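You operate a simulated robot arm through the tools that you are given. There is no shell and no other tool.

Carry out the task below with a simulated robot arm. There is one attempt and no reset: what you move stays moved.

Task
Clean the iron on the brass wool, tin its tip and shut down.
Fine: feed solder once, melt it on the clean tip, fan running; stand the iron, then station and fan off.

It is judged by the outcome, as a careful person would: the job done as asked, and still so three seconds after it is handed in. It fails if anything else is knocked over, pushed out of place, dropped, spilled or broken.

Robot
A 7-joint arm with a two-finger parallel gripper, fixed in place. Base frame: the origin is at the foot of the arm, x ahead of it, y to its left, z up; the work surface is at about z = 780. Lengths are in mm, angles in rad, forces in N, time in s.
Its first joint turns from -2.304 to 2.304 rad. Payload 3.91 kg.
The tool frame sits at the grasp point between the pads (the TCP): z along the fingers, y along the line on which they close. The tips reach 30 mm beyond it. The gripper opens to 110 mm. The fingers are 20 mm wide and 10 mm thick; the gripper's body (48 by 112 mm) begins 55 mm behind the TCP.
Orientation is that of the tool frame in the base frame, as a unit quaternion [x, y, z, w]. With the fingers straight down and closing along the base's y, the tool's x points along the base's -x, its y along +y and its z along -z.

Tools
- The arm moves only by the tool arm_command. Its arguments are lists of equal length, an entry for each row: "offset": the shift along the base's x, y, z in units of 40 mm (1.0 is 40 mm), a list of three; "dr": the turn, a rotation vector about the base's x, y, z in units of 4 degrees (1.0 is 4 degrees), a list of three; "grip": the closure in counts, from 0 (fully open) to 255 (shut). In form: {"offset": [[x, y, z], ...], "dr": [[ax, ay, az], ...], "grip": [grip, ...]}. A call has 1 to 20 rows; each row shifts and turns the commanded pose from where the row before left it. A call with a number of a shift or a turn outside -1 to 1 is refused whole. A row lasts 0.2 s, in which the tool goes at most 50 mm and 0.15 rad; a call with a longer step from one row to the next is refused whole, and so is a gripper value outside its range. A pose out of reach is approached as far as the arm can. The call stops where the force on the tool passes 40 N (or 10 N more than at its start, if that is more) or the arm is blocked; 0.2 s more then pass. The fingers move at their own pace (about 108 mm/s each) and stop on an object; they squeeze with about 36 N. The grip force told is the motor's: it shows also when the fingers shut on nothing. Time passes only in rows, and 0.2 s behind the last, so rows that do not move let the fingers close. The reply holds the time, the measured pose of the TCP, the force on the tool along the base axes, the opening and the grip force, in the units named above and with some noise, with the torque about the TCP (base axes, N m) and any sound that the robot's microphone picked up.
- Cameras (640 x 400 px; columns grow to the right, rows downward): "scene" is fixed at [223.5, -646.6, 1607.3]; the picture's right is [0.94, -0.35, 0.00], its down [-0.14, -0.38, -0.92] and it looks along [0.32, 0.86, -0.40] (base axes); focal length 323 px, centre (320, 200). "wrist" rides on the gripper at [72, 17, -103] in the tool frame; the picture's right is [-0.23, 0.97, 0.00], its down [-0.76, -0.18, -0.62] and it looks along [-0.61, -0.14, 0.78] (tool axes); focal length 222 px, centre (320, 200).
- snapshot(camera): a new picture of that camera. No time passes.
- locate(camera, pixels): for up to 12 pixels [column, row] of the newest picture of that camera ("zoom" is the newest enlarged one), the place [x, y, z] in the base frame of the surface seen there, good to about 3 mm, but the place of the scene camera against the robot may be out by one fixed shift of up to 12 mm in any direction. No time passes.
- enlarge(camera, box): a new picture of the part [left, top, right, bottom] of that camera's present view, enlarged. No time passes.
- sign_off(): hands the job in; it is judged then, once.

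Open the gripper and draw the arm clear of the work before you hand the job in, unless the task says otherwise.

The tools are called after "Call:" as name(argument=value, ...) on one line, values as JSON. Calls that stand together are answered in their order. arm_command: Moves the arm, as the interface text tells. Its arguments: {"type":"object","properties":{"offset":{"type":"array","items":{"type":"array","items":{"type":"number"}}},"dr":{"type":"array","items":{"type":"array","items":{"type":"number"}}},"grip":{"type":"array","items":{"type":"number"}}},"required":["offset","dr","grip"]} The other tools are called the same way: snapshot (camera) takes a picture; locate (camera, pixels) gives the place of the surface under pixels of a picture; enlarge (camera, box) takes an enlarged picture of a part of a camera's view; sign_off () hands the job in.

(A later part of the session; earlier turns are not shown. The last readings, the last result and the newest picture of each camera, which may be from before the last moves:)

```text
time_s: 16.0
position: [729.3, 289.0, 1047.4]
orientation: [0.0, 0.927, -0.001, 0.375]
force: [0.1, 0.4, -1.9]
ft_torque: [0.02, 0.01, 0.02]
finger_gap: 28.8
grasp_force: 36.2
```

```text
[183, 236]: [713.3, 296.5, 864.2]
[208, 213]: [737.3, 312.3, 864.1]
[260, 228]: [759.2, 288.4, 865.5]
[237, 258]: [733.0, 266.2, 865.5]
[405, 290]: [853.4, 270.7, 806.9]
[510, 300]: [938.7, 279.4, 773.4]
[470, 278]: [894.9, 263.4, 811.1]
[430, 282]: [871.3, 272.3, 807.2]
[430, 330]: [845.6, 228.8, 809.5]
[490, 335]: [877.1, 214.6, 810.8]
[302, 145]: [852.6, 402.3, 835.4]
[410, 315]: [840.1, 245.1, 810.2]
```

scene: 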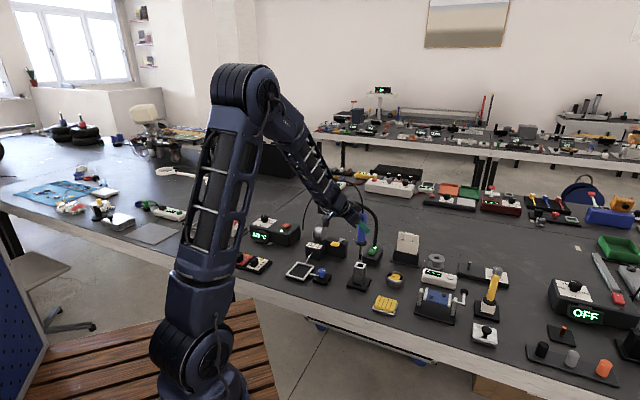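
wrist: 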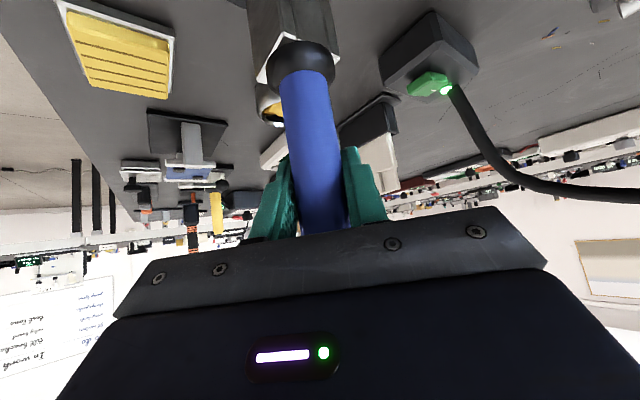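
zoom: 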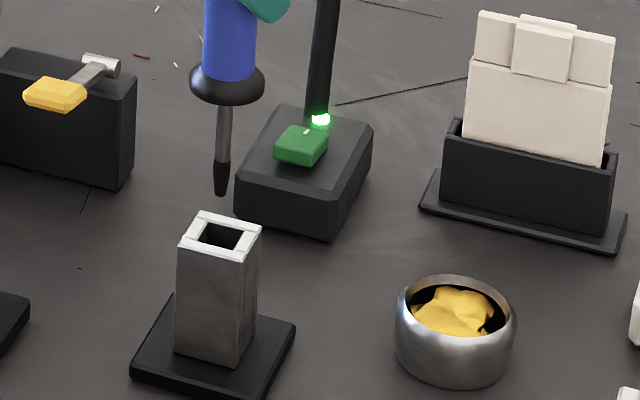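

Tip end hangs ≈147 mm below the TCP (≈z 900 now). Pot centre relative to the iron axis is ≈(+135,−46), so I'll carry it over the pot at this height and descend partway.

Call:
arm_command(offset=[[0.844, -0.2875, 0], [0.844, -0.2875, 0], [0.844, -0.2875, 0], [0.844, -0.2875, 0], [0, 0, -0.75], [0, 0, -0.75]], dr=[[0, 0, 0], [0, 0, 0], [0, 0, 0], [0, 0, 0], [0, 0, 0], [0, 0, 0]], grip=[255, 255, 255, 255, 255, 255])

Call:
snapshot(camera="scene")

Call:
enlarge(camera="scene", box=[355, 215, 435, 295])

Call:
enlarge(camera="wrist", box=[220, 0, 420, 150])

```text
time_s: 17.4
position: [866.1, 242.4, 986.2]
orientation: [-0.001, 0.927, 0.0, 0.375]
force: [-0.1, -0.1, -0.7]
ft_torque: [0.05, -0.01, 0.01]
finger_gap: 28.5
grasp_force: 36.3
```

```text
taken
```

scene: 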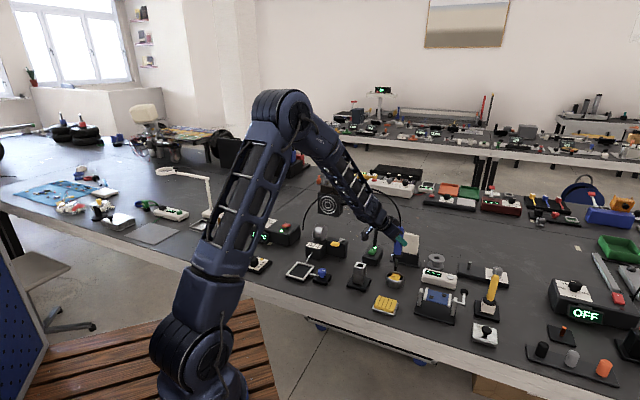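

```text
5.00 times, centred on (395, 255) of scene
```

zoom: 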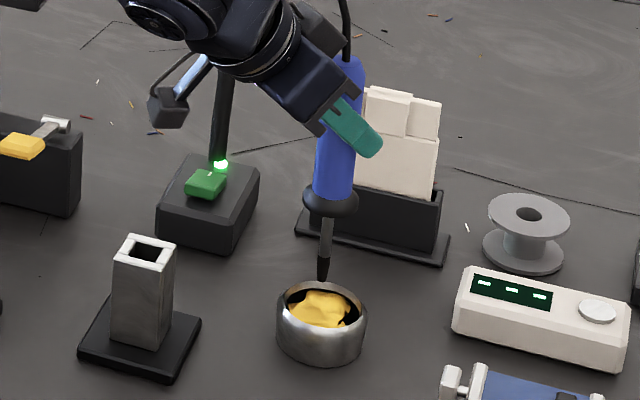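

```text
2.67 times, centred on (320, 75) of wrist
```

zoom: 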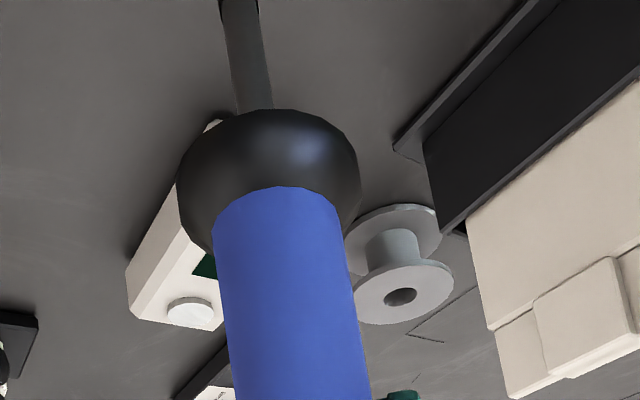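

The tip hangs above the pot; I'll locate tip and rim points in this scene zoom to check centring.

Call:
enlarge(camera="scene", box=[380, 250, 410, 290])

```text
10.00 times, centred on (395, 270) of scene
```

zoom: 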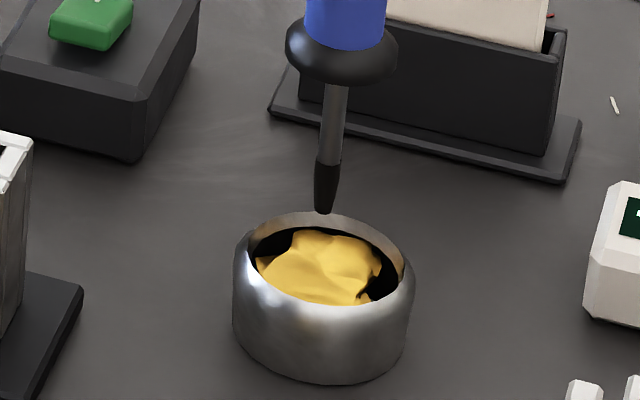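

Call:
locate(camera="zoom", pixels=[[324, 208], [326, 190], [328, 170], [333, 120], [237, 255], [412, 270], [323, 216], [322, 303], [270, 228], [390, 240], [320, 265], [300, 240]])

Call:
locate(camera="zoom", pixels=[[250, 240], [240, 265], [260, 292], [290, 303], [360, 305], [395, 290], [408, 265], [360, 222], [300, 216], [340, 275], [300, 280], [350, 245]])

```text
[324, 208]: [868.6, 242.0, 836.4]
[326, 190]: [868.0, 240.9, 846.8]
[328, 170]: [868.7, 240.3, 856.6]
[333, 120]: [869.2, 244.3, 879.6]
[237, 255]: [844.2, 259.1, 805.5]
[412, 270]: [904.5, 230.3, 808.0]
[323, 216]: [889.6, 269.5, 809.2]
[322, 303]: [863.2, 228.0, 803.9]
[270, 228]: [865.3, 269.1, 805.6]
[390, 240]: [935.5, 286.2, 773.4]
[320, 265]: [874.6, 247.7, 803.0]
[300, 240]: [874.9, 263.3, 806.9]
```

```text
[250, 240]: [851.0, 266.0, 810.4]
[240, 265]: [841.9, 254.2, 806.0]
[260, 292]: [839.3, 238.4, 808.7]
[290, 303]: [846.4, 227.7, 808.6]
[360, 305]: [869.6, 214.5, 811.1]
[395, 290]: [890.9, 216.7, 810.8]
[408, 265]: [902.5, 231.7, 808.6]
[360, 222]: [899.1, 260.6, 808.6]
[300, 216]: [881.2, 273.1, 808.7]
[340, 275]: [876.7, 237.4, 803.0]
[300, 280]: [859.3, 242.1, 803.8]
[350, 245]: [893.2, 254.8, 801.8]
```

Tip (scene ≈(870,244,835)) is centred over the pot (≈(872,244)), wool surface ≈30 mm below it. I'll descend 28 mm, then gently press into the wool in 4 mm steps.

Call:
arm_command(offset=[[0.03, 0, -0.4], [0, 0, -0.3], [0, 0, -0.1], [0, 0, -0.1], [0, 0, -0.1]], dr=[[0, 0, 0], [0, 0, 0], [0, 0, 0], [0, 0, 0], [0, 0, 0]], grip=[255, 255, 255, 255, 255])

Call:
enlarge(camera="scene", box=[375, 235, 415, 290])

```text
time_s: 18.4
position: [868.7, 243.5, 959.0]
orientation: [-0.001, 0.926, 0.002, 0.378]
force: [0.9, 0.2, 5.2]
ft_torque: [-0.02, -0.09, -0.04]
finger_gap: 28.6
grasp_force: 35.6
stopped in row 4: the force on the tool passed its limit at 46 N (the readings are from after the stop); the commanded pose is now the measured one
```

```text
7.27 times, centred on (395, 262) of scene
```

zoom: 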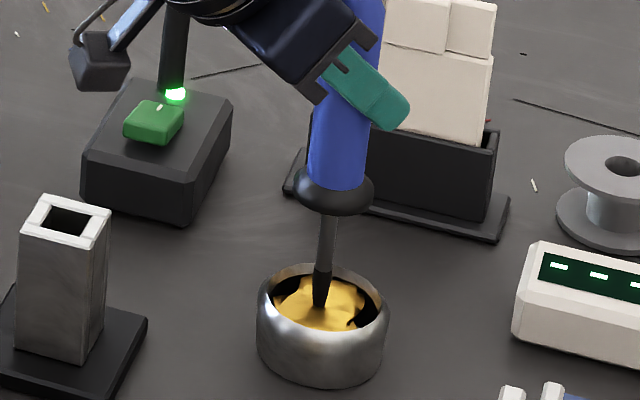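

The tip touched the wool (now resting with ≈5 N at TCP z 959; the wool is firm). I'll rub gently with short ±6 mm strokes at this height.

Call:
arm_command(offset=[[-0.1, 0, 0], [0.1, 0, 0], [0.1, 0, 0], [-0.1, 0, 0], [0, 0.1, 0], [0, -0.1, 0], [0, -0.1, 0], [0, 0.1, 0]], dr=[[0, 0, 0], [0, 0, 0], [0, 0, 0], [0, 0, 0], [0, 0, 0], [0, 0, 0], [0, 0, 0], [0, 0, 0]], grip=[255, 255, 255, 255, 255, 255, 255, 255])

Call:
enlarge(camera="scene", box=[380, 250, 410, 290])

```text
time_s: 20.2
position: [868.5, 241.9, 957.6]
orientation: [0.0, 0.926, 0.001, 0.378]
force: [-5.3, -1.6, 21.7]
ft_torque: [-0.29, 0.89, 0.02]
finger_gap: 28.7
grasp_force: 36.1
```

```text
10.00 times, centred on (395, 270) of scene
```

zoom: 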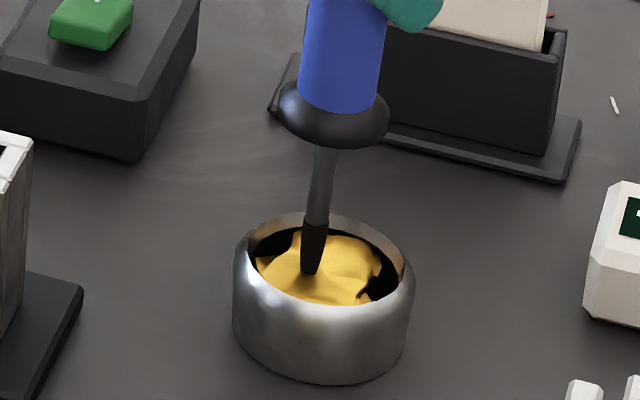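

Force rose to ≈22 N and the iron leans slightly in the grip. I'll lift 20 mm to inspect the tip and its angle.

Call:
arm_command(offset=[[0, 0, 0.25], [0, 0, 0.25]], dr=[[0, 0, 0], [0, 0, 0]], grip=[255, 255])

Call:
enlarge(camera="scene", box=[375, 225, 415, 290])

```text
time_s: 20.8
position: [869.0, 242.4, 976.0]
orientation: [0.001, 0.926, 0.0, 0.378]
force: [-0.8, -0.6, -2.5]
ft_torque: [-0.01, 0.0, 0.0]
finger_gap: 28.7
grasp_force: 35.2
```

```text
6.15 times, centred on (395, 258) of scene
```

zoom: 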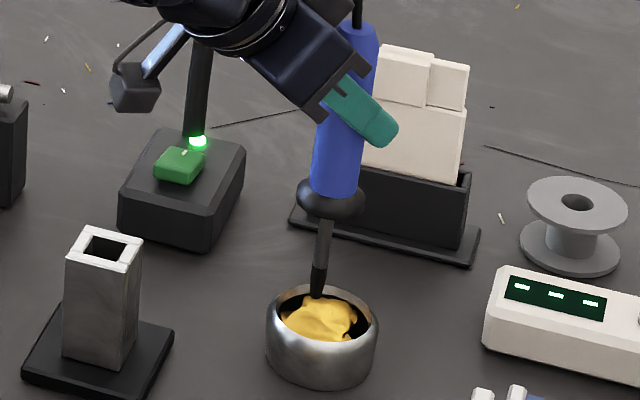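

I'll zoom in on the tip and locate it along with the collar to quantify the lean.

Call:
enlarge(camera="scene", box=[383, 250, 408, 275])

Call:
locate(camera="zoom", pixels=[[300, 300], [310, 250], [320, 200]])

```text
16.00 times, centred on (396, 262) of scene
```

zoom: 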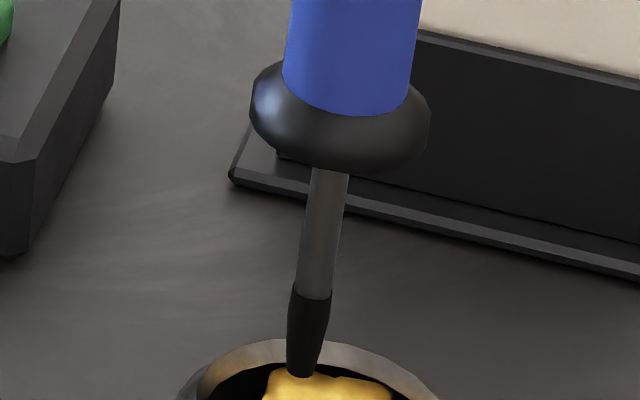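

```text
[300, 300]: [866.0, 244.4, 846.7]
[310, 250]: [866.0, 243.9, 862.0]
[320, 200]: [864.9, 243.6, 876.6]
```

Call:
locate(camera="zoom", pixels=[[303, 372], [306, 350], [311, 310], [318, 260], [326, 210], [330, 180], [345, 100], [350, 30]])

```text
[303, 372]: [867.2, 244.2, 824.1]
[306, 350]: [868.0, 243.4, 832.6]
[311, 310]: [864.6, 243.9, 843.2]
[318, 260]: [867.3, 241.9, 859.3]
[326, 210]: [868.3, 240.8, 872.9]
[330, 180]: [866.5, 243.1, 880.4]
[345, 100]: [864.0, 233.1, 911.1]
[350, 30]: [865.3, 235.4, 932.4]
```

The shaft leans only ~1–2° and the tip is still dark. I'll come back down to just above contact (TCP ≈960) and rub along y (the direction the pads hold rigidly) with light strokes.

Call:
arm_command(offset=[[0.05, 0, -0.3], [0, 0, -0.1], [0, 0.15, 0], [0, -0.15, 0], [0, -0.15, 0], [0, 0.15, 0]], dr=[[0, 0, 0], [0, 0, 0], [0, 0, 0], [0, 0, 0], [0, 0, 0], [0, 0, 0]], grip=[255, 255, 255, 255, 255, 255])

Call:
enlarge(camera="scene", box=[380, 250, 410, 290])

```text
time_s: 22.2
position: [869.4, 243.8, 962.1]
orientation: [-0.001, 0.926, 0.001, 0.378]
force: [-1.0, 0.0, -1.6]
ft_torque: [0.0, 0.01, 0.0]
finger_gap: 28.7
grasp_force: 35.8
```

```text
10.00 times, centred on (395, 270) of scene
```

zoom: 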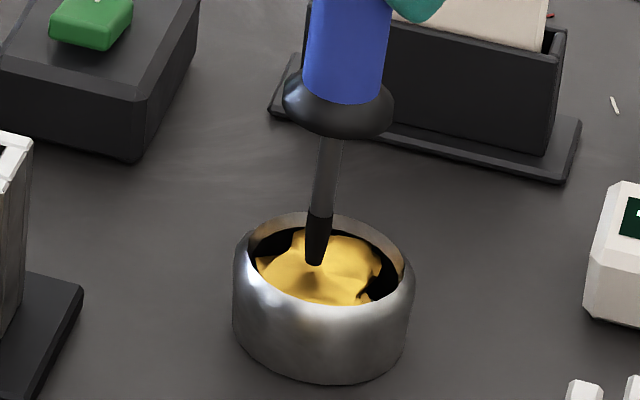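

No contact yet at TCP 962. I'll go down 4 mm more and repeat the y strokes.

Call:
arm_command(offset=[[0, 0, -0.06], [0, 0, -0.04], [0, 0.15, 0], [0, -0.15, 0], [0, -0.15, 0], [0, 0.15, 0]], dr=[[0, 0, 0], [0, 0, 0], [0, 0, 0], [0, 0, 0], [0, 0, 0], [0, 0, 0]], grip=[255, 255, 255, 255, 255, 255])

Call:
enlarge(camera="scene", box=[380, 250, 410, 290])

```text
time_s: 23.6
position: [870.8, 241.8, 958.6]
orientation: [0.002, 0.926, -0.001, 0.378]
force: [0.3, -8.6, 9.3]
ft_torque: [-1.15, -0.11, 0.03]
finger_gap: 28.9
grasp_force: 35.9
```

```text
10.00 times, centred on (395, 270) of scene
```

zoom: 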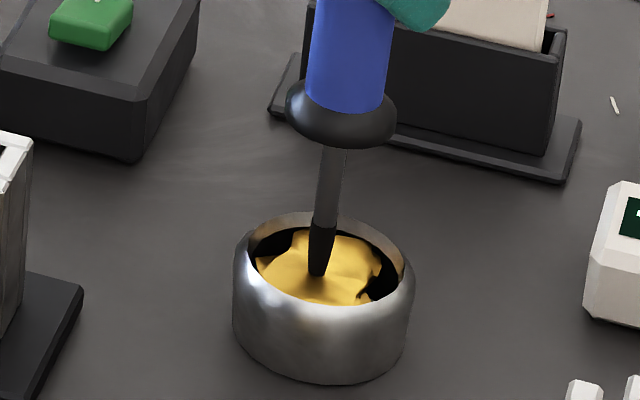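

In contact now (Fz ≈9 N, friction in y ≈8.6 N), so it's rubbing. I'll do more y strokes at this height.

Call:
arm_command(offset=[[0, 0.2, 0], [0, -0.2, 0], [0, -0.2, 0], [0, 0.2, 0], [0, 0.2, 0], [0, -0.2, 0], [0, -0.2, 0], [0, 0.2, 0], [0, 0.2, 0], [0, -0.2, 0], [0, -0.2, 0], [0, 0.2, 0]], dr=[[0, 0, 0], [0, 0, 0], [0, 0, 0], [0, 0, 0], [0, 0, 0], [0, 0, 0], [0, 0, 0], [0, 0, 0], [0, 0, 0], [0, 0, 0], [0, 0, 0], [0, 0, 0]], grip=[255, 255, 255, 255, 255, 255, 255, 255, 255, 255, 255, 255])

Call:
enlarge(camera="scene", box=[380, 250, 410, 290])

```text
time_s: 26.2
position: [870.9, 241.6, 958.3]
orientation: [-0.001, 0.926, 0.001, 0.378]
force: [0.4, -3.2, 2.0]
ft_torque: [-0.51, -0.1, -0.02]
finger_gap: 28.4
grasp_force: 35.7
```

```text
10.00 times, centred on (395, 270) of scene
```

zoom: 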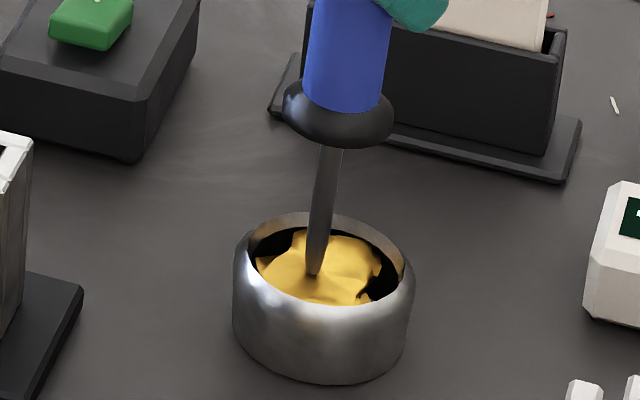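

The tip has turned from black to bare metal – it looks clean. I'll lift 60 mm and inspect closely.

Call:
arm_command(offset=[[0, 0, 0.3], [0, 0, 0.6], [0, 0, 0.6]], dr=[[0, 0, 0], [0, 0, 0], [0, 0, 0]], grip=[255, 255, 255])

Call:
snapshot(camera="scene")

Call:
enlarge(camera="scene", box=[380, 225, 415, 265])

```text
time_s: 27.0
position: [869.7, 242.8, 1018.3]
orientation: [-0.001, 0.926, 0.001, 0.378]
force: [0.2, 0.0, -1.8]
ft_torque: [0.01, 0.01, 0.0]
finger_gap: 28.5
grasp_force: 35.8
```

```text
taken
```

scene: 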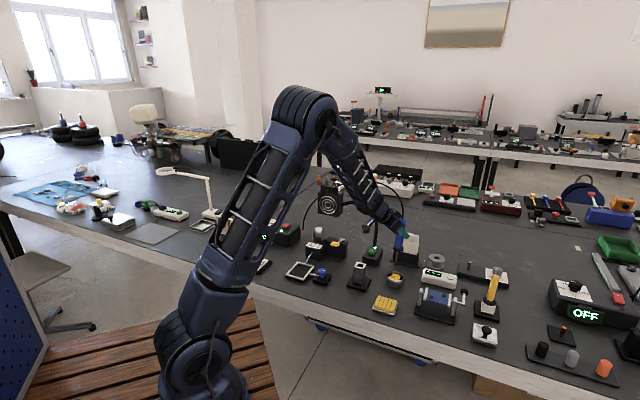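

```text
10.00 times, centred on (398, 245) of scene
```

zoom: 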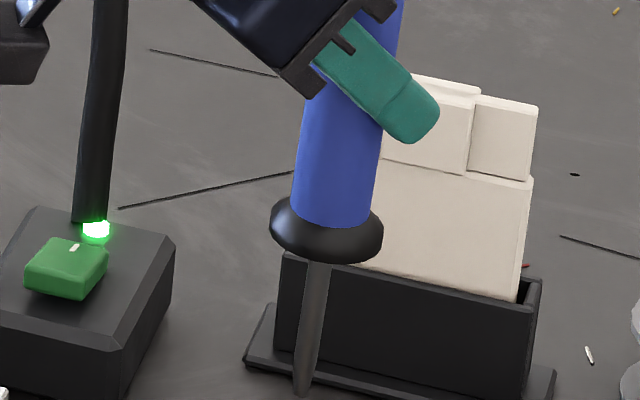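

The tip is uniformly metallic. I'll locate the tip end and shaft now to know the tip offset from the TCP.

Call:
enlarge(camera="scene", box=[378, 240, 408, 275])

```text
11.43 times, centred on (393, 258) of scene
```

zoom: 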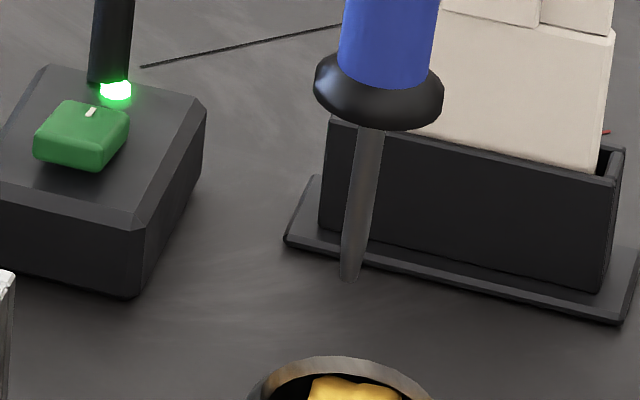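

Call:
locate(camera="zoom", pixels=[[348, 279], [349, 272], [352, 255], [357, 225], [362, 190], [367, 150], [378, 100], [388, 40]])

```text
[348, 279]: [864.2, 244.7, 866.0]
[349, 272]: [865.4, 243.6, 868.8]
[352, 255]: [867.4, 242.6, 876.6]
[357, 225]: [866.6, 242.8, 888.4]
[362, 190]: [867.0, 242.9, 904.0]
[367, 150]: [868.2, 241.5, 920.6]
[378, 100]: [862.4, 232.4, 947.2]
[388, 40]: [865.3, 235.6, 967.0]
```

Tip is ≈153 mm below the TCP and leans ~2.8° (tip toward −x). I'll raise, correct the lean with a −2.8° pitch, and carry the iron at safe height (tip above lever height) to over the solder wire.

Call:
arm_command(offset=[[0, 0, 0.65], [0, 0, 0.6], [-0.966, 0.678, 0], [-0.966, 0.678, 0], [-0.966, 0.678, 0], [-0.966, 0.678, 0], [-0.966, 0.678, 0], [-0.966, 0.678, 0], [-0.966, 0.678, 0], [-0.966, 0.678, 0]], dr=[[0, -0.7, 0], [0, 0, 0], [0, 0, 0], [0, 0, 0], [0, 0, 0], [0, 0, 0], [0, 0, 0], [0, 0, 0], [0, 0, 0], [0, 0, 0]], grip=[255, 255, 255, 255, 255, 255, 255, 255, 255, 255])

Call:
snapshot(camera="scene")

Call:
enlarge(camera="scene", box=[260, 190, 360, 290])

```text
time_s: 29.2
position: [561.6, 459.7, 1066.6]
orientation: [0.001, 0.916, 0.0, 0.4]
force: [0.5, -0.5, -2.0]
ft_torque: [0.02, 0.0, 0.06]
finger_gap: 28.3
grasp_force: 36.3
```

```text
taken
```

scene: 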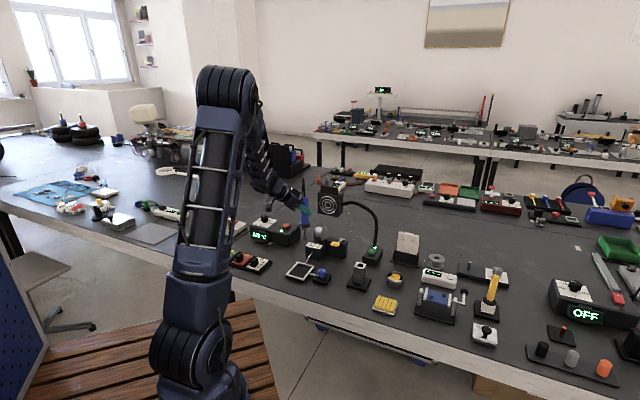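

```text
4.00 times, centred on (310, 240) of scene
```

zoom: 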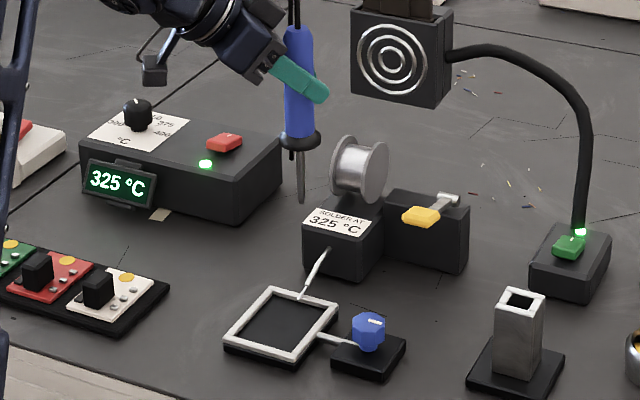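

The tip hangs above the wire end (zoom tip (301,200), wire end (300,297)). I'll lower 96 mm and re-measure.

Call:
arm_command(offset=[[0, 0, -0.8], [0, 0, -0.8], [0, 0, -0.8]], dr=[[0, 0, 0], [0, 0, 0], [0, 0, 0]], grip=[255, 255, 255])

Call:
enlarge(camera="scene", box=[290, 235, 325, 275])

```text
time_s: 30.0
position: [561.5, 459.2, 971.3]
orientation: [0.0, 0.916, 0.001, 0.4]
force: [-0.4, -0.1, -1.7]
ft_torque: [0.03, 0.0, 0.02]
finger_gap: 28.3
grasp_force: 36.1
```

```text
10.00 times, centred on (308, 255) of scene
```

zoom: 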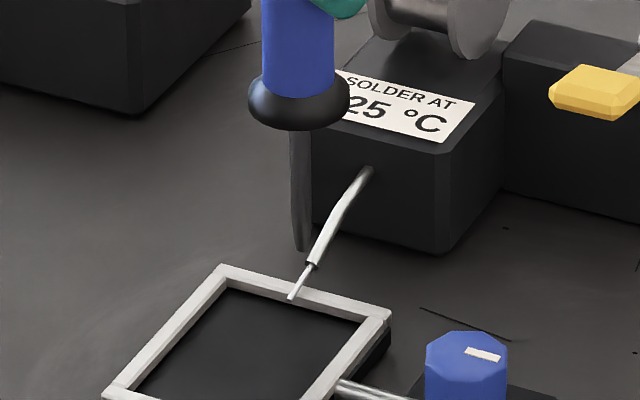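

Call:
locate(camera="zoom", pixels=[[300, 247], [300, 240], [299, 220], [298, 190], [297, 150], [292, 296], [297, 287], [302, 278], [307, 270], [312, 262], [299, 110], [297, 60]])

```text
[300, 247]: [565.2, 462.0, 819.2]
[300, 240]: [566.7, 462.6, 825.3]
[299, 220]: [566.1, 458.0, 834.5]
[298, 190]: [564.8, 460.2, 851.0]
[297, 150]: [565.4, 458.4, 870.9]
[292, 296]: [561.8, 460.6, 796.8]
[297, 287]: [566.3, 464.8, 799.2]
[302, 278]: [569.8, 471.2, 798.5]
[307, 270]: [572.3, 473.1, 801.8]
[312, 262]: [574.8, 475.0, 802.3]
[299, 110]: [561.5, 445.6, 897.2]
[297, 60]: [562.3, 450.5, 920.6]
```

Tip (≈(566,464.5,818) scene) is directly above the wire (≈(566,465,799)). I'll shift 1.6 mm toward the wire's free end and lower 15 mm, then inspect.

Call:
arm_command(offset=[[-0.04, -0.04, -0.2], [0, 0, -0.125], [0, 0, -0.05]], dr=[[0, 0, 0], [0, 0, 0], [0, 0, 0]], grip=[255, 255, 255])

Call:
enlarge(camera="scene", box=[290, 240, 320, 275])

```text
time_s: 30.8
position: [559.7, 458.8, 957.0]
orientation: [0.0, 0.917, 0.0, 0.4]
force: [0.4, 0.1, -1.5]
ft_torque: [0.01, 0.01, 0.0]
finger_gap: 28.6
grasp_force: 35.9
```

```text
11.43 times, centred on (305, 258) of scene
```

zoom: 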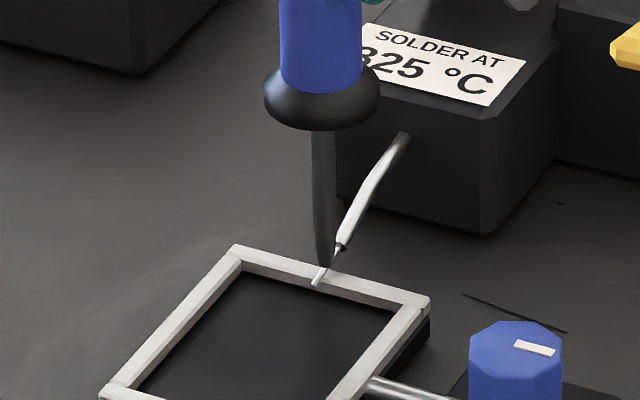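

The tip (324,264) is within a few mm of the wire. I'll lower 3 mm more and dwell briefly to melt.

Call:
arm_command(offset=[[0, 0, -0.05], [0, 0, -0.025], [0, 0, 0], [0, 0, 0]], dr=[[0, 0, 0], [0, 0, 0], [0, 0, 0], [0, 0, 0]], grip=[255, 255, 255, 255])

Call:
enlarge(camera="scene", box=[290, 240, 320, 275])

```text
time_s: 31.8
position: [559.2, 459.4, 954.0]
orientation: [0.0, 0.916, 0.001, 0.401]
force: [-0.9, -0.7, -2.5]
ft_torque: [-0.02, 0.02, 0.0]
finger_gap: 28.7
grasp_force: 36.1
```

```text
11.43 times, centred on (305, 258) of scene
```

zoom: 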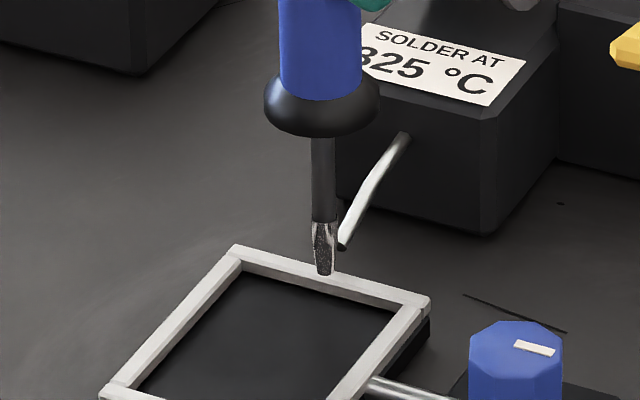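

The wire is gone and the tip is now shiny with solder – tinned. I'll lift straight up 112 mm.

Call:
arm_command(offset=[[0, 0, 0.8], [0, 0, 1], [0, 0, 1]], dr=[[0, 0, 0], [0, 0, 0], [0, 0, 0]], grip=[255, 255, 255])

Call:
enlarge(camera="scene", box=[280, 200, 330, 280])

```text
time_s: 32.6
position: [559.6, 459.0, 1065.4]
orientation: [-0.001, 0.916, 0.001, 0.401]
force: [0.2, 0.1, -2.1]
ft_torque: [-0.05, -0.02, 0.03]
finger_gap: 28.3
grasp_force: 35.9
```

```text
5.00 times, centred on (305, 240) of scene
```

zoom: 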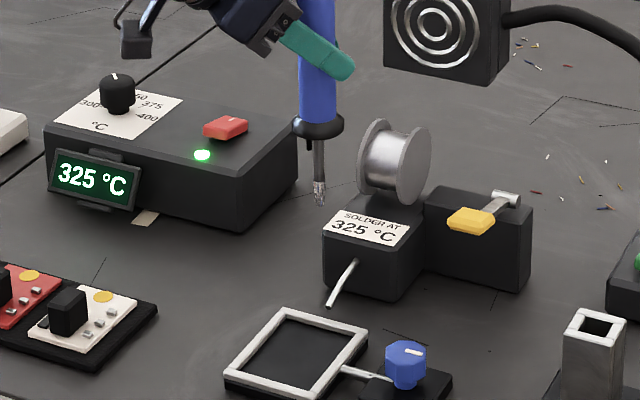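

The tip is silvered with solder. I'll carry it back over the stand (TCP ≈(730,287,1065)) and re-measure alignment.

Call:
arm_command(offset=[[0.7, -0.715, 0], [0.7, -0.715, 0], [0.72, -0.72, 0], [0.72, -0.72, 0], [0.72, -0.715, 0], [0.705, -0.715, 0], [0, 0, 0]], dr=[[0, 0, 0], [0, 0, 0], [0, 0, 0], [0, 0, 0], [0, 0, 0], [0, 0, 0], [0, 0, 0]], grip=[255, 255, 255, 255, 255, 255, 255])

Call:
enlarge(camera="scene", box=[340, 225, 385, 285])

```text
time_s: 34.2
position: [730.3, 287.4, 1064.5]
orientation: [0.0, 0.916, 0.001, 0.4]
force: [-0.3, -0.3, -1.9]
ft_torque: [-0.01, 0.0, -0.02]
finger_gap: 28.6
grasp_force: 36.1
```

```text
6.67 times, centred on (362, 255) of scene
```

zoom: 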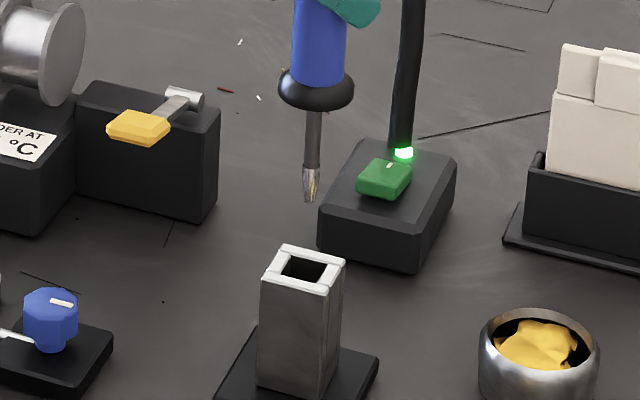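

Call:
locate(camera="zoom", pixels=[[310, 199], [310, 192], [311, 180], [312, 160], [313, 130], [283, 246], [343, 260], [322, 291], [264, 280], [304, 270], [262, 282], [345, 264]])

Call:
enlarge(camera="scene", box=[350, 245, 375, 275])

```text
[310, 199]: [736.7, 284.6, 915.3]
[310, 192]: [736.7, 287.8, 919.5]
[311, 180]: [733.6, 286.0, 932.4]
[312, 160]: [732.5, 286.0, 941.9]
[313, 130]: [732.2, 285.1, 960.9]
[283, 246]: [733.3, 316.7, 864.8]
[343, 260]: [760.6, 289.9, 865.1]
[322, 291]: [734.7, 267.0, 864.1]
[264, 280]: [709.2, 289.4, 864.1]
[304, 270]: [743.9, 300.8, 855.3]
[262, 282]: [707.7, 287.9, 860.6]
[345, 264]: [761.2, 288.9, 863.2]
```

```text
13.33 times, centred on (362, 260) of scene
```

zoom: 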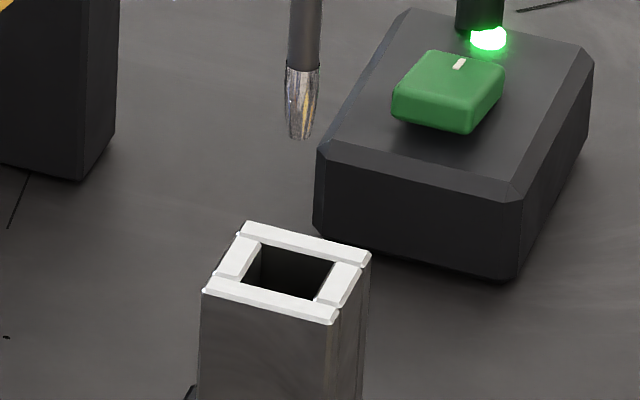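

I'll locate the rim corners and tip in this finer zoom for the centre offset.

Call:
locate(camera="zoom", pixels=[[247, 226], [367, 254], [333, 320], [207, 289], [305, 240], [350, 285], [268, 303], [228, 258], [300, 130], [301, 105], [302, 80], [304, 40]])

```text
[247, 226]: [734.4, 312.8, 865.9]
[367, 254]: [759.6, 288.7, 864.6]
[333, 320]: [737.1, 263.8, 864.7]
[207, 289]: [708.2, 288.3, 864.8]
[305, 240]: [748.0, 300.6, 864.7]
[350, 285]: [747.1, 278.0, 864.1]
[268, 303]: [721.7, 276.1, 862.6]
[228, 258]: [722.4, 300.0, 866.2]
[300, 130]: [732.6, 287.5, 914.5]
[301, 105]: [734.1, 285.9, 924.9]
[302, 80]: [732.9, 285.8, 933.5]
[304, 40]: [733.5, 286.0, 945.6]
```

The tip axis (≈(735,289) scene) lines up with the hole centre (734.8,288.5) within ~1 mm. I'll lower 56 mm so the tip just enters and check.

Call:
arm_command(offset=[[0, -0.01, -0.5], [0, 0, -0.5], [0, 0, -0.4]], dr=[[0, 0, 0], [0, 0, 0], [0, 0, 0]], grip=[255, 255, 255])

Call:
enlarge(camera="scene", box=[345, 230, 380, 280])

```text
time_s: 35.0
position: [730.4, 287.1, 1009.1]
orientation: [0.001, 0.916, 0.0, 0.401]
force: [-0.7, -0.7, -0.7]
ft_torque: [0.02, 0.01, 0.01]
finger_gap: 28.7
grasp_force: 36.6
```

```text
8.00 times, centred on (362, 255) of scene
```

zoom: 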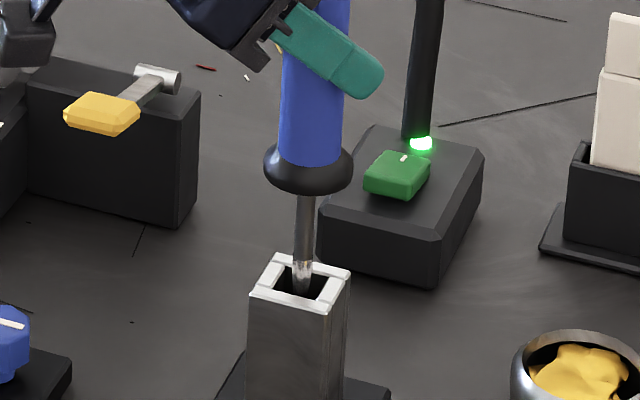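

The tip is entering the hole cleanly. I'll continue down 52 mm to TCP ≈957 and check force.

Call:
arm_command(offset=[[0, 0, -0.4], [0, 0, -0.4], [0, 0, -0.3], [0, 0, -0.2]], dr=[[0, 0, 0], [0, 0, 0], [0, 0, 0], [0, 0, 0]], grip=[255, 255, 255, 255])

Call:
enlarge(camera="scene", box=[345, 230, 380, 280])

```text
time_s: 36.0
position: [729.9, 285.9, 958.3]
orientation: [0.0, 0.916, 0.001, 0.401]
force: [0.6, 0.0, -2.1]
ft_torque: [-0.01, 0.02, 0.01]
finger_gap: 28.2
grasp_force: 35.7
```

```text
8.00 times, centred on (362, 255) of scene
```

zoom: 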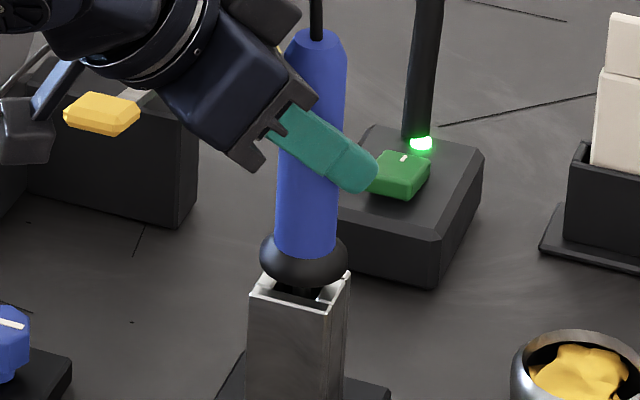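

The collar is ≈10 mm above the rim. I'll lower in 2 mm steps until it seats.

Call:
arm_command(offset=[[0, 0, -0.05], [0, 0, -0.05], [0, 0, -0.05], [0, 0, -0.05]], dr=[[0, 0, 0], [0, 0, 0], [0, 0, 0], [0, 0, 0]], grip=[255, 255, 255, 255])

Call:
enlarge(camera="scene", box=[345, 230, 380, 280])

```text
time_s: 37.0
position: [730.9, 285.9, 949.2]
orientation: [0.0, 0.916, 0.001, 0.4]
force: [-0.1, 0.1, -2.2]
ft_torque: [0.02, 0.03, -0.03]
finger_gap: 28.6
grasp_force: 36.0
```

```text
8.00 times, centred on (362, 255) of scene
```

zoom: 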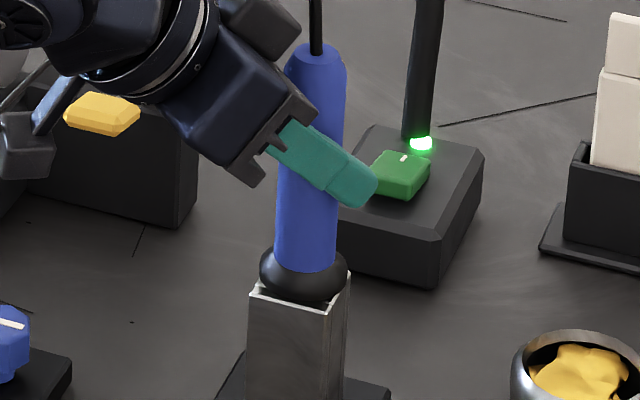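

Still no contact force; the collar nearly touches the rim. I'll continue in 1–1.6 mm steps.

Call:
arm_command(offset=[[0, 0, -0.04], [0, 0, -0.03], [0, 0, -0.03]], dr=[[0, 0, 0], [0, 0, 0], [0, 0, 0]], grip=[255, 255, 255])

Call:
enlarge(camera="scene", box=[345, 230, 380, 280])

```text
time_s: 37.8
position: [730.2, 285.6, 945.6]
orientation: [0.0, 0.916, 0.001, 0.401]
force: [-3.7, -0.8, 6.7]
ft_torque: [-0.13, 0.34, -0.02]
finger_gap: 28.5
grasp_force: 36.1
```

```text
8.00 times, centred on (362, 255) of scene
```

zoom: 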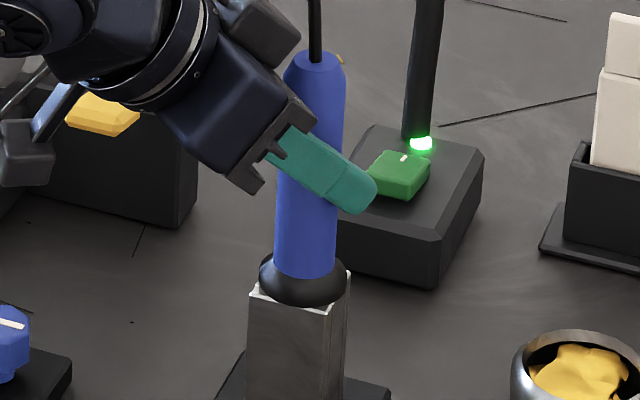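

Contact force ≈7–9 N indicates the iron is seated. I'll open the fingers slightly and check it stays.

Call:
arm_command(offset=[[0, 0, 0], [0, 0, 0], [0, 0, 0]], dr=[[0, 0, 0], [0, 0, 0], [0, 0, 0]], grip=[165, 150, 140])

Call:
enlarge(camera="scene", box=[345, 225, 380, 285])

Call:
snapshot(camera="wrist")

```text
time_s: 38.6
position: [730.1, 285.2, 945.7]
orientation: [0.0, 0.916, 0.0, 0.401]
force: [-0.2, 0.2, -0.6]
ft_torque: [0.02, 0.01, 0.03]
finger_gap: 49.8
grasp_force: 0.1
```

```text
6.67 times, centred on (362, 255) of scene
```

zoom: 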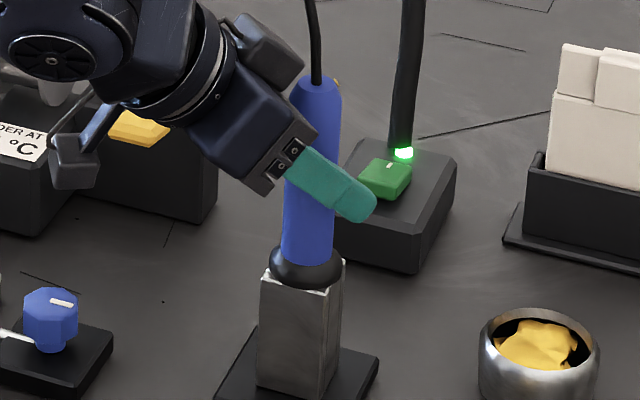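

```text
taken
```

wrist: 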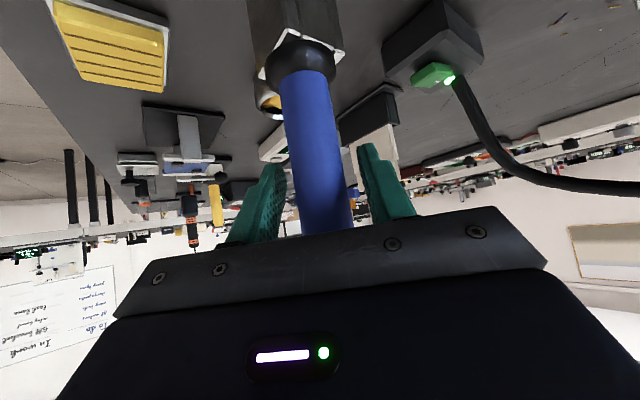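

The iron stands on its own. I'll open fully and retreat backwards/upwards along the approach path.

Call:
arm_command(offset=[[0, 0, 0], [0, 0, 0], [-0.7, 0, 0.33], [-0.7, 0, 0.33], [-0.7, 0, 0.33]], dr=[[0, 0, 0], [0, 0, 0], [0, 0, 0], [0, 0, 0], [0, 0, 0]], grip=[50, 0, 0, 0, 0])

Call:
snapshot(camera="scene")

Call:
enlarge(camera="scene", box=[290, 180, 420, 300])

Call:
snapshot(camera="wrist")

```text
time_s: 39.8
position: [646.7, 284.7, 983.9]
orientation: [0.0, 0.916, 0.001, 0.4]
force: [-0.2, 0.4, -0.3]
ft_torque: [-0.01, -0.01, 0.0]
finger_gap: 110.1
grasp_force: 0.1
```

```text
taken
```

scene: 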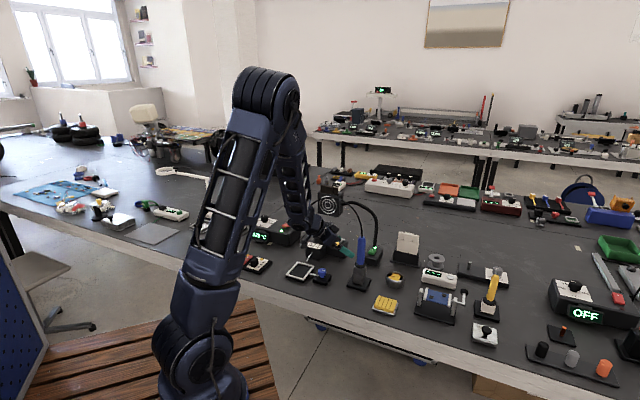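

```text
3.33 times, centred on (355, 240) of scene
```

zoom: 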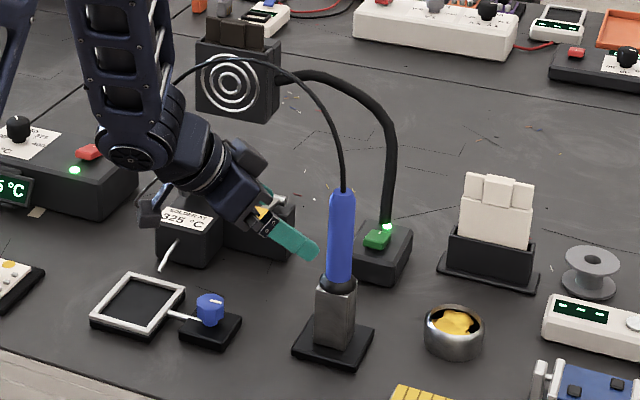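

```text
taken
```

wrist: 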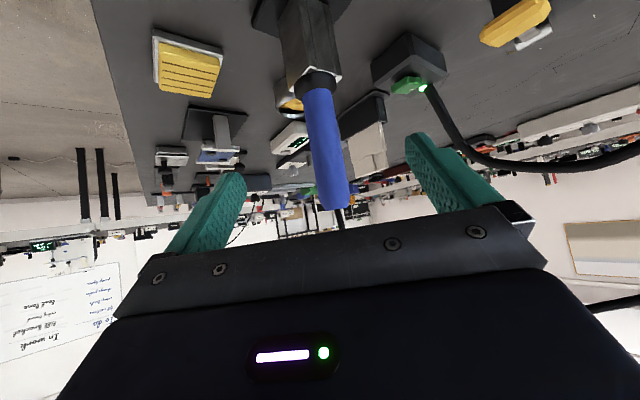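

The iron's pose matches the original (handle top (342,192), collar (338,283) in the same zoom). Next: the station switch. I'll retract, rotate the tool back to vertical and move toward (470,640,1090) to look at the red switch, closing the gripper on the way.

Call:
arm_command(offset=[[-0.37, 0.74, 0.22], [-0.37, 0.74, 0.22], [-0.37, 0.74, 0.22], [-0.37, 0.74, 0.22], [-0.37, 0.74, 0.22], [-0.37, 0.74, 0.22], [-0.37, 0.74, 0.22], [-0.37, 0.74, 0.22], [-0.37, 0.74, 0.22], [-0.37, 0.74, 0.22], [-0.37, 0.74, 0.22], [-0.37, 0.74, 0.22]], dr=[[0, 0.98, 0], [0, 0.98, 0], [0, 0.98, 0], [0, 0.98, 0], [0, 0.98, 0], [0, 0.98, 0], [0, 0.98, 0], [0, 0.98, 0], [0, 0.98, 0], [0, 0.98, 0], [0, 0.98, 0], [0, 0.98, 0]], grip=[0, 0, 128, 255, 255, 255, 255, 255, 255, 255, 255, 255])

Call:
snapshot(camera="wrist")

Call:
enlarge(camera="wrist", box=[310, 0, 470, 120])

Call:
snapshot(camera="scene")

```text
time_s: 42.4
position: [469.3, 641.6, 1091.7]
orientation: [0.001, 1.0, 0.001, 0.001]
force: [-0.4, 0.1, 0.8]
ft_torque: [0.04, -0.01, -0.01]
finger_gap: 0.0
grasp_force: 36.3
```

```text
taken
```

wrist: 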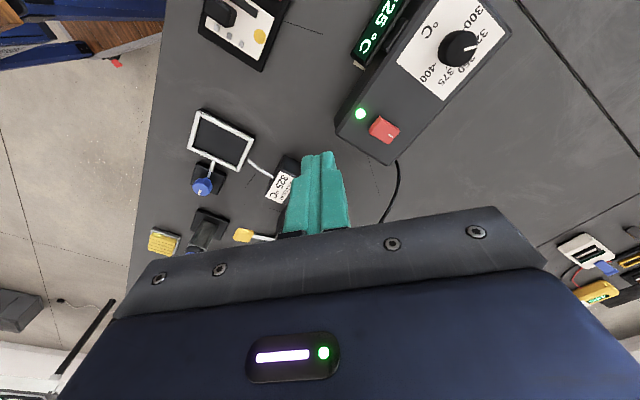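

```text
3.33 times, centred on (390, 60) of wrist
```

zoom: 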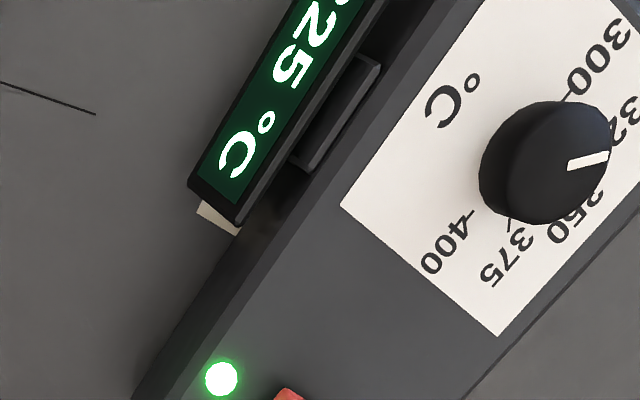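

```text
taken
```

scene: 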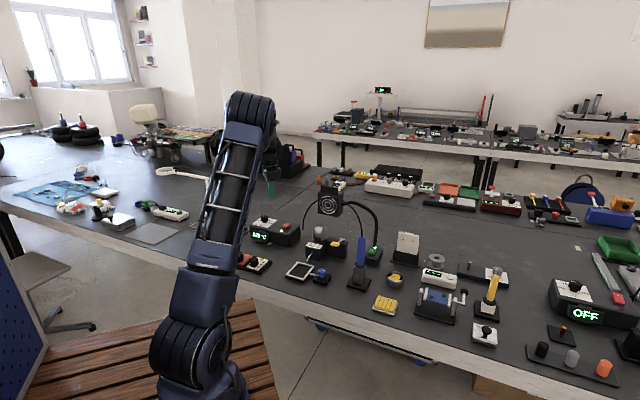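

The red switch is at wrist px (384,131) and the cord leaves the station at (397,165). I'll zoom on it.

Call:
enlarge(camera="wrist", box=[340, 90, 430, 170])

Call:
enlarge(camera="scene", box=[265, 205, 310, 250])

Call:
enlarge(camera="scene", box=[360, 235, 390, 265])

```text
5.00 times, centred on (385, 130) of wrist
```

zoom: 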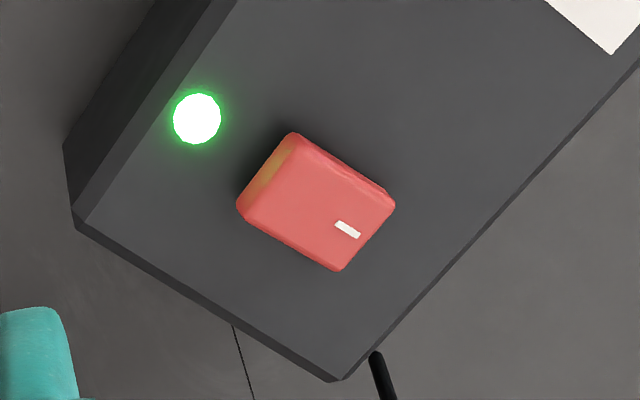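

```text
8.89 times, centred on (288, 228) of scene
```

zoom: 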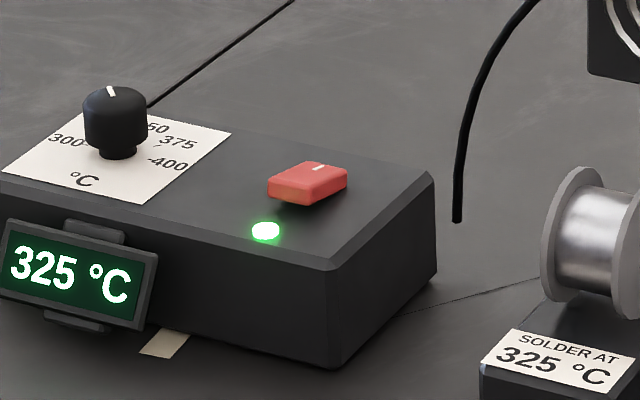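

```text
13.33 times, centred on (375, 250) of scene
```

zoom: 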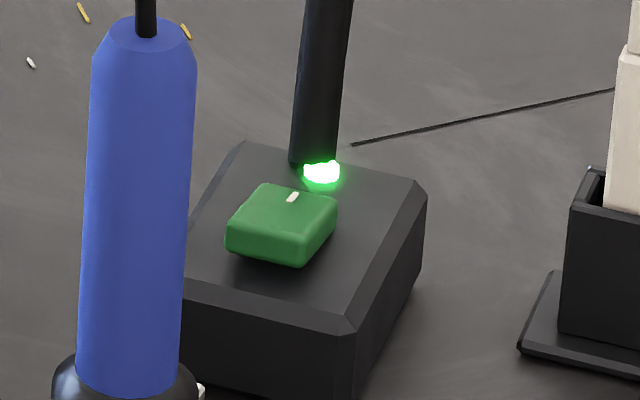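

Both rockers look tilted: the marked ends (away side) are pressed down = ON, so I need to press the raised, unmarked ends. I'll locate the red rocker's ends with the wrist zoom.

Call:
locate(camera="zoom", pixels=[[293, 197], [245, 225], [300, 240], [330, 205], [265, 190], [270, 215], [300, 260], [235, 245], [240, 150], [415, 190], [340, 325], [285, 250]])

Call:
enlarge(camera="wrist", box=[340, 90, 430, 170])

Call:
locate(camera="zoom", pixels=[[250, 195], [285, 145], [270, 170], [297, 160], [320, 200], [347, 228], [335, 265], [385, 205], [365, 235], [197, 118], [376, 358], [330, 375]])

```text
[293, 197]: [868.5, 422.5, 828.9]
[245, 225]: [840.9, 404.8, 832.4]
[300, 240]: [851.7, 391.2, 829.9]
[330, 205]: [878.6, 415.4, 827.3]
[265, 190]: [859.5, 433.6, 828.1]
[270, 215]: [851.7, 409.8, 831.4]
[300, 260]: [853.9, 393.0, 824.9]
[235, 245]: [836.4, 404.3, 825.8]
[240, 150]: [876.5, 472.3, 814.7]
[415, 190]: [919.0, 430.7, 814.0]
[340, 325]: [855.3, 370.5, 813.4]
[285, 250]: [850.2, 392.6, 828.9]
```

```text
5.00 times, centred on (385, 130) of wrist
```

zoom: 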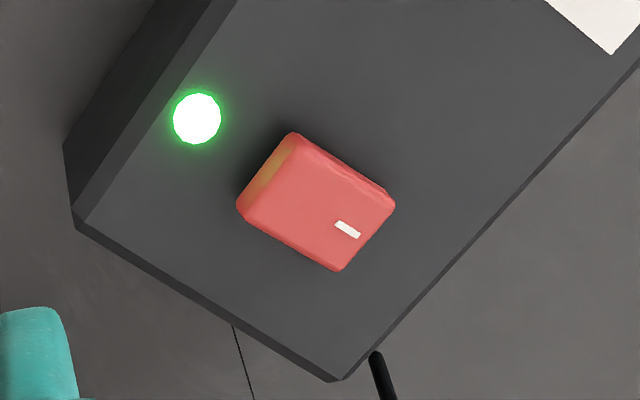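

```text
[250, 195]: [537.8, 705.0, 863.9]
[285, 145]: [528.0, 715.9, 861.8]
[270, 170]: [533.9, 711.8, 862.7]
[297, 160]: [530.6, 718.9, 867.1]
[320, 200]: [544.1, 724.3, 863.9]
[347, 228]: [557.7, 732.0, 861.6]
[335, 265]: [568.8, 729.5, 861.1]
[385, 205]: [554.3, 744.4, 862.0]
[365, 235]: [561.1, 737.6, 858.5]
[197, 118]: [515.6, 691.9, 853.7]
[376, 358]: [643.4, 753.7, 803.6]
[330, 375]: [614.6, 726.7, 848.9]
```

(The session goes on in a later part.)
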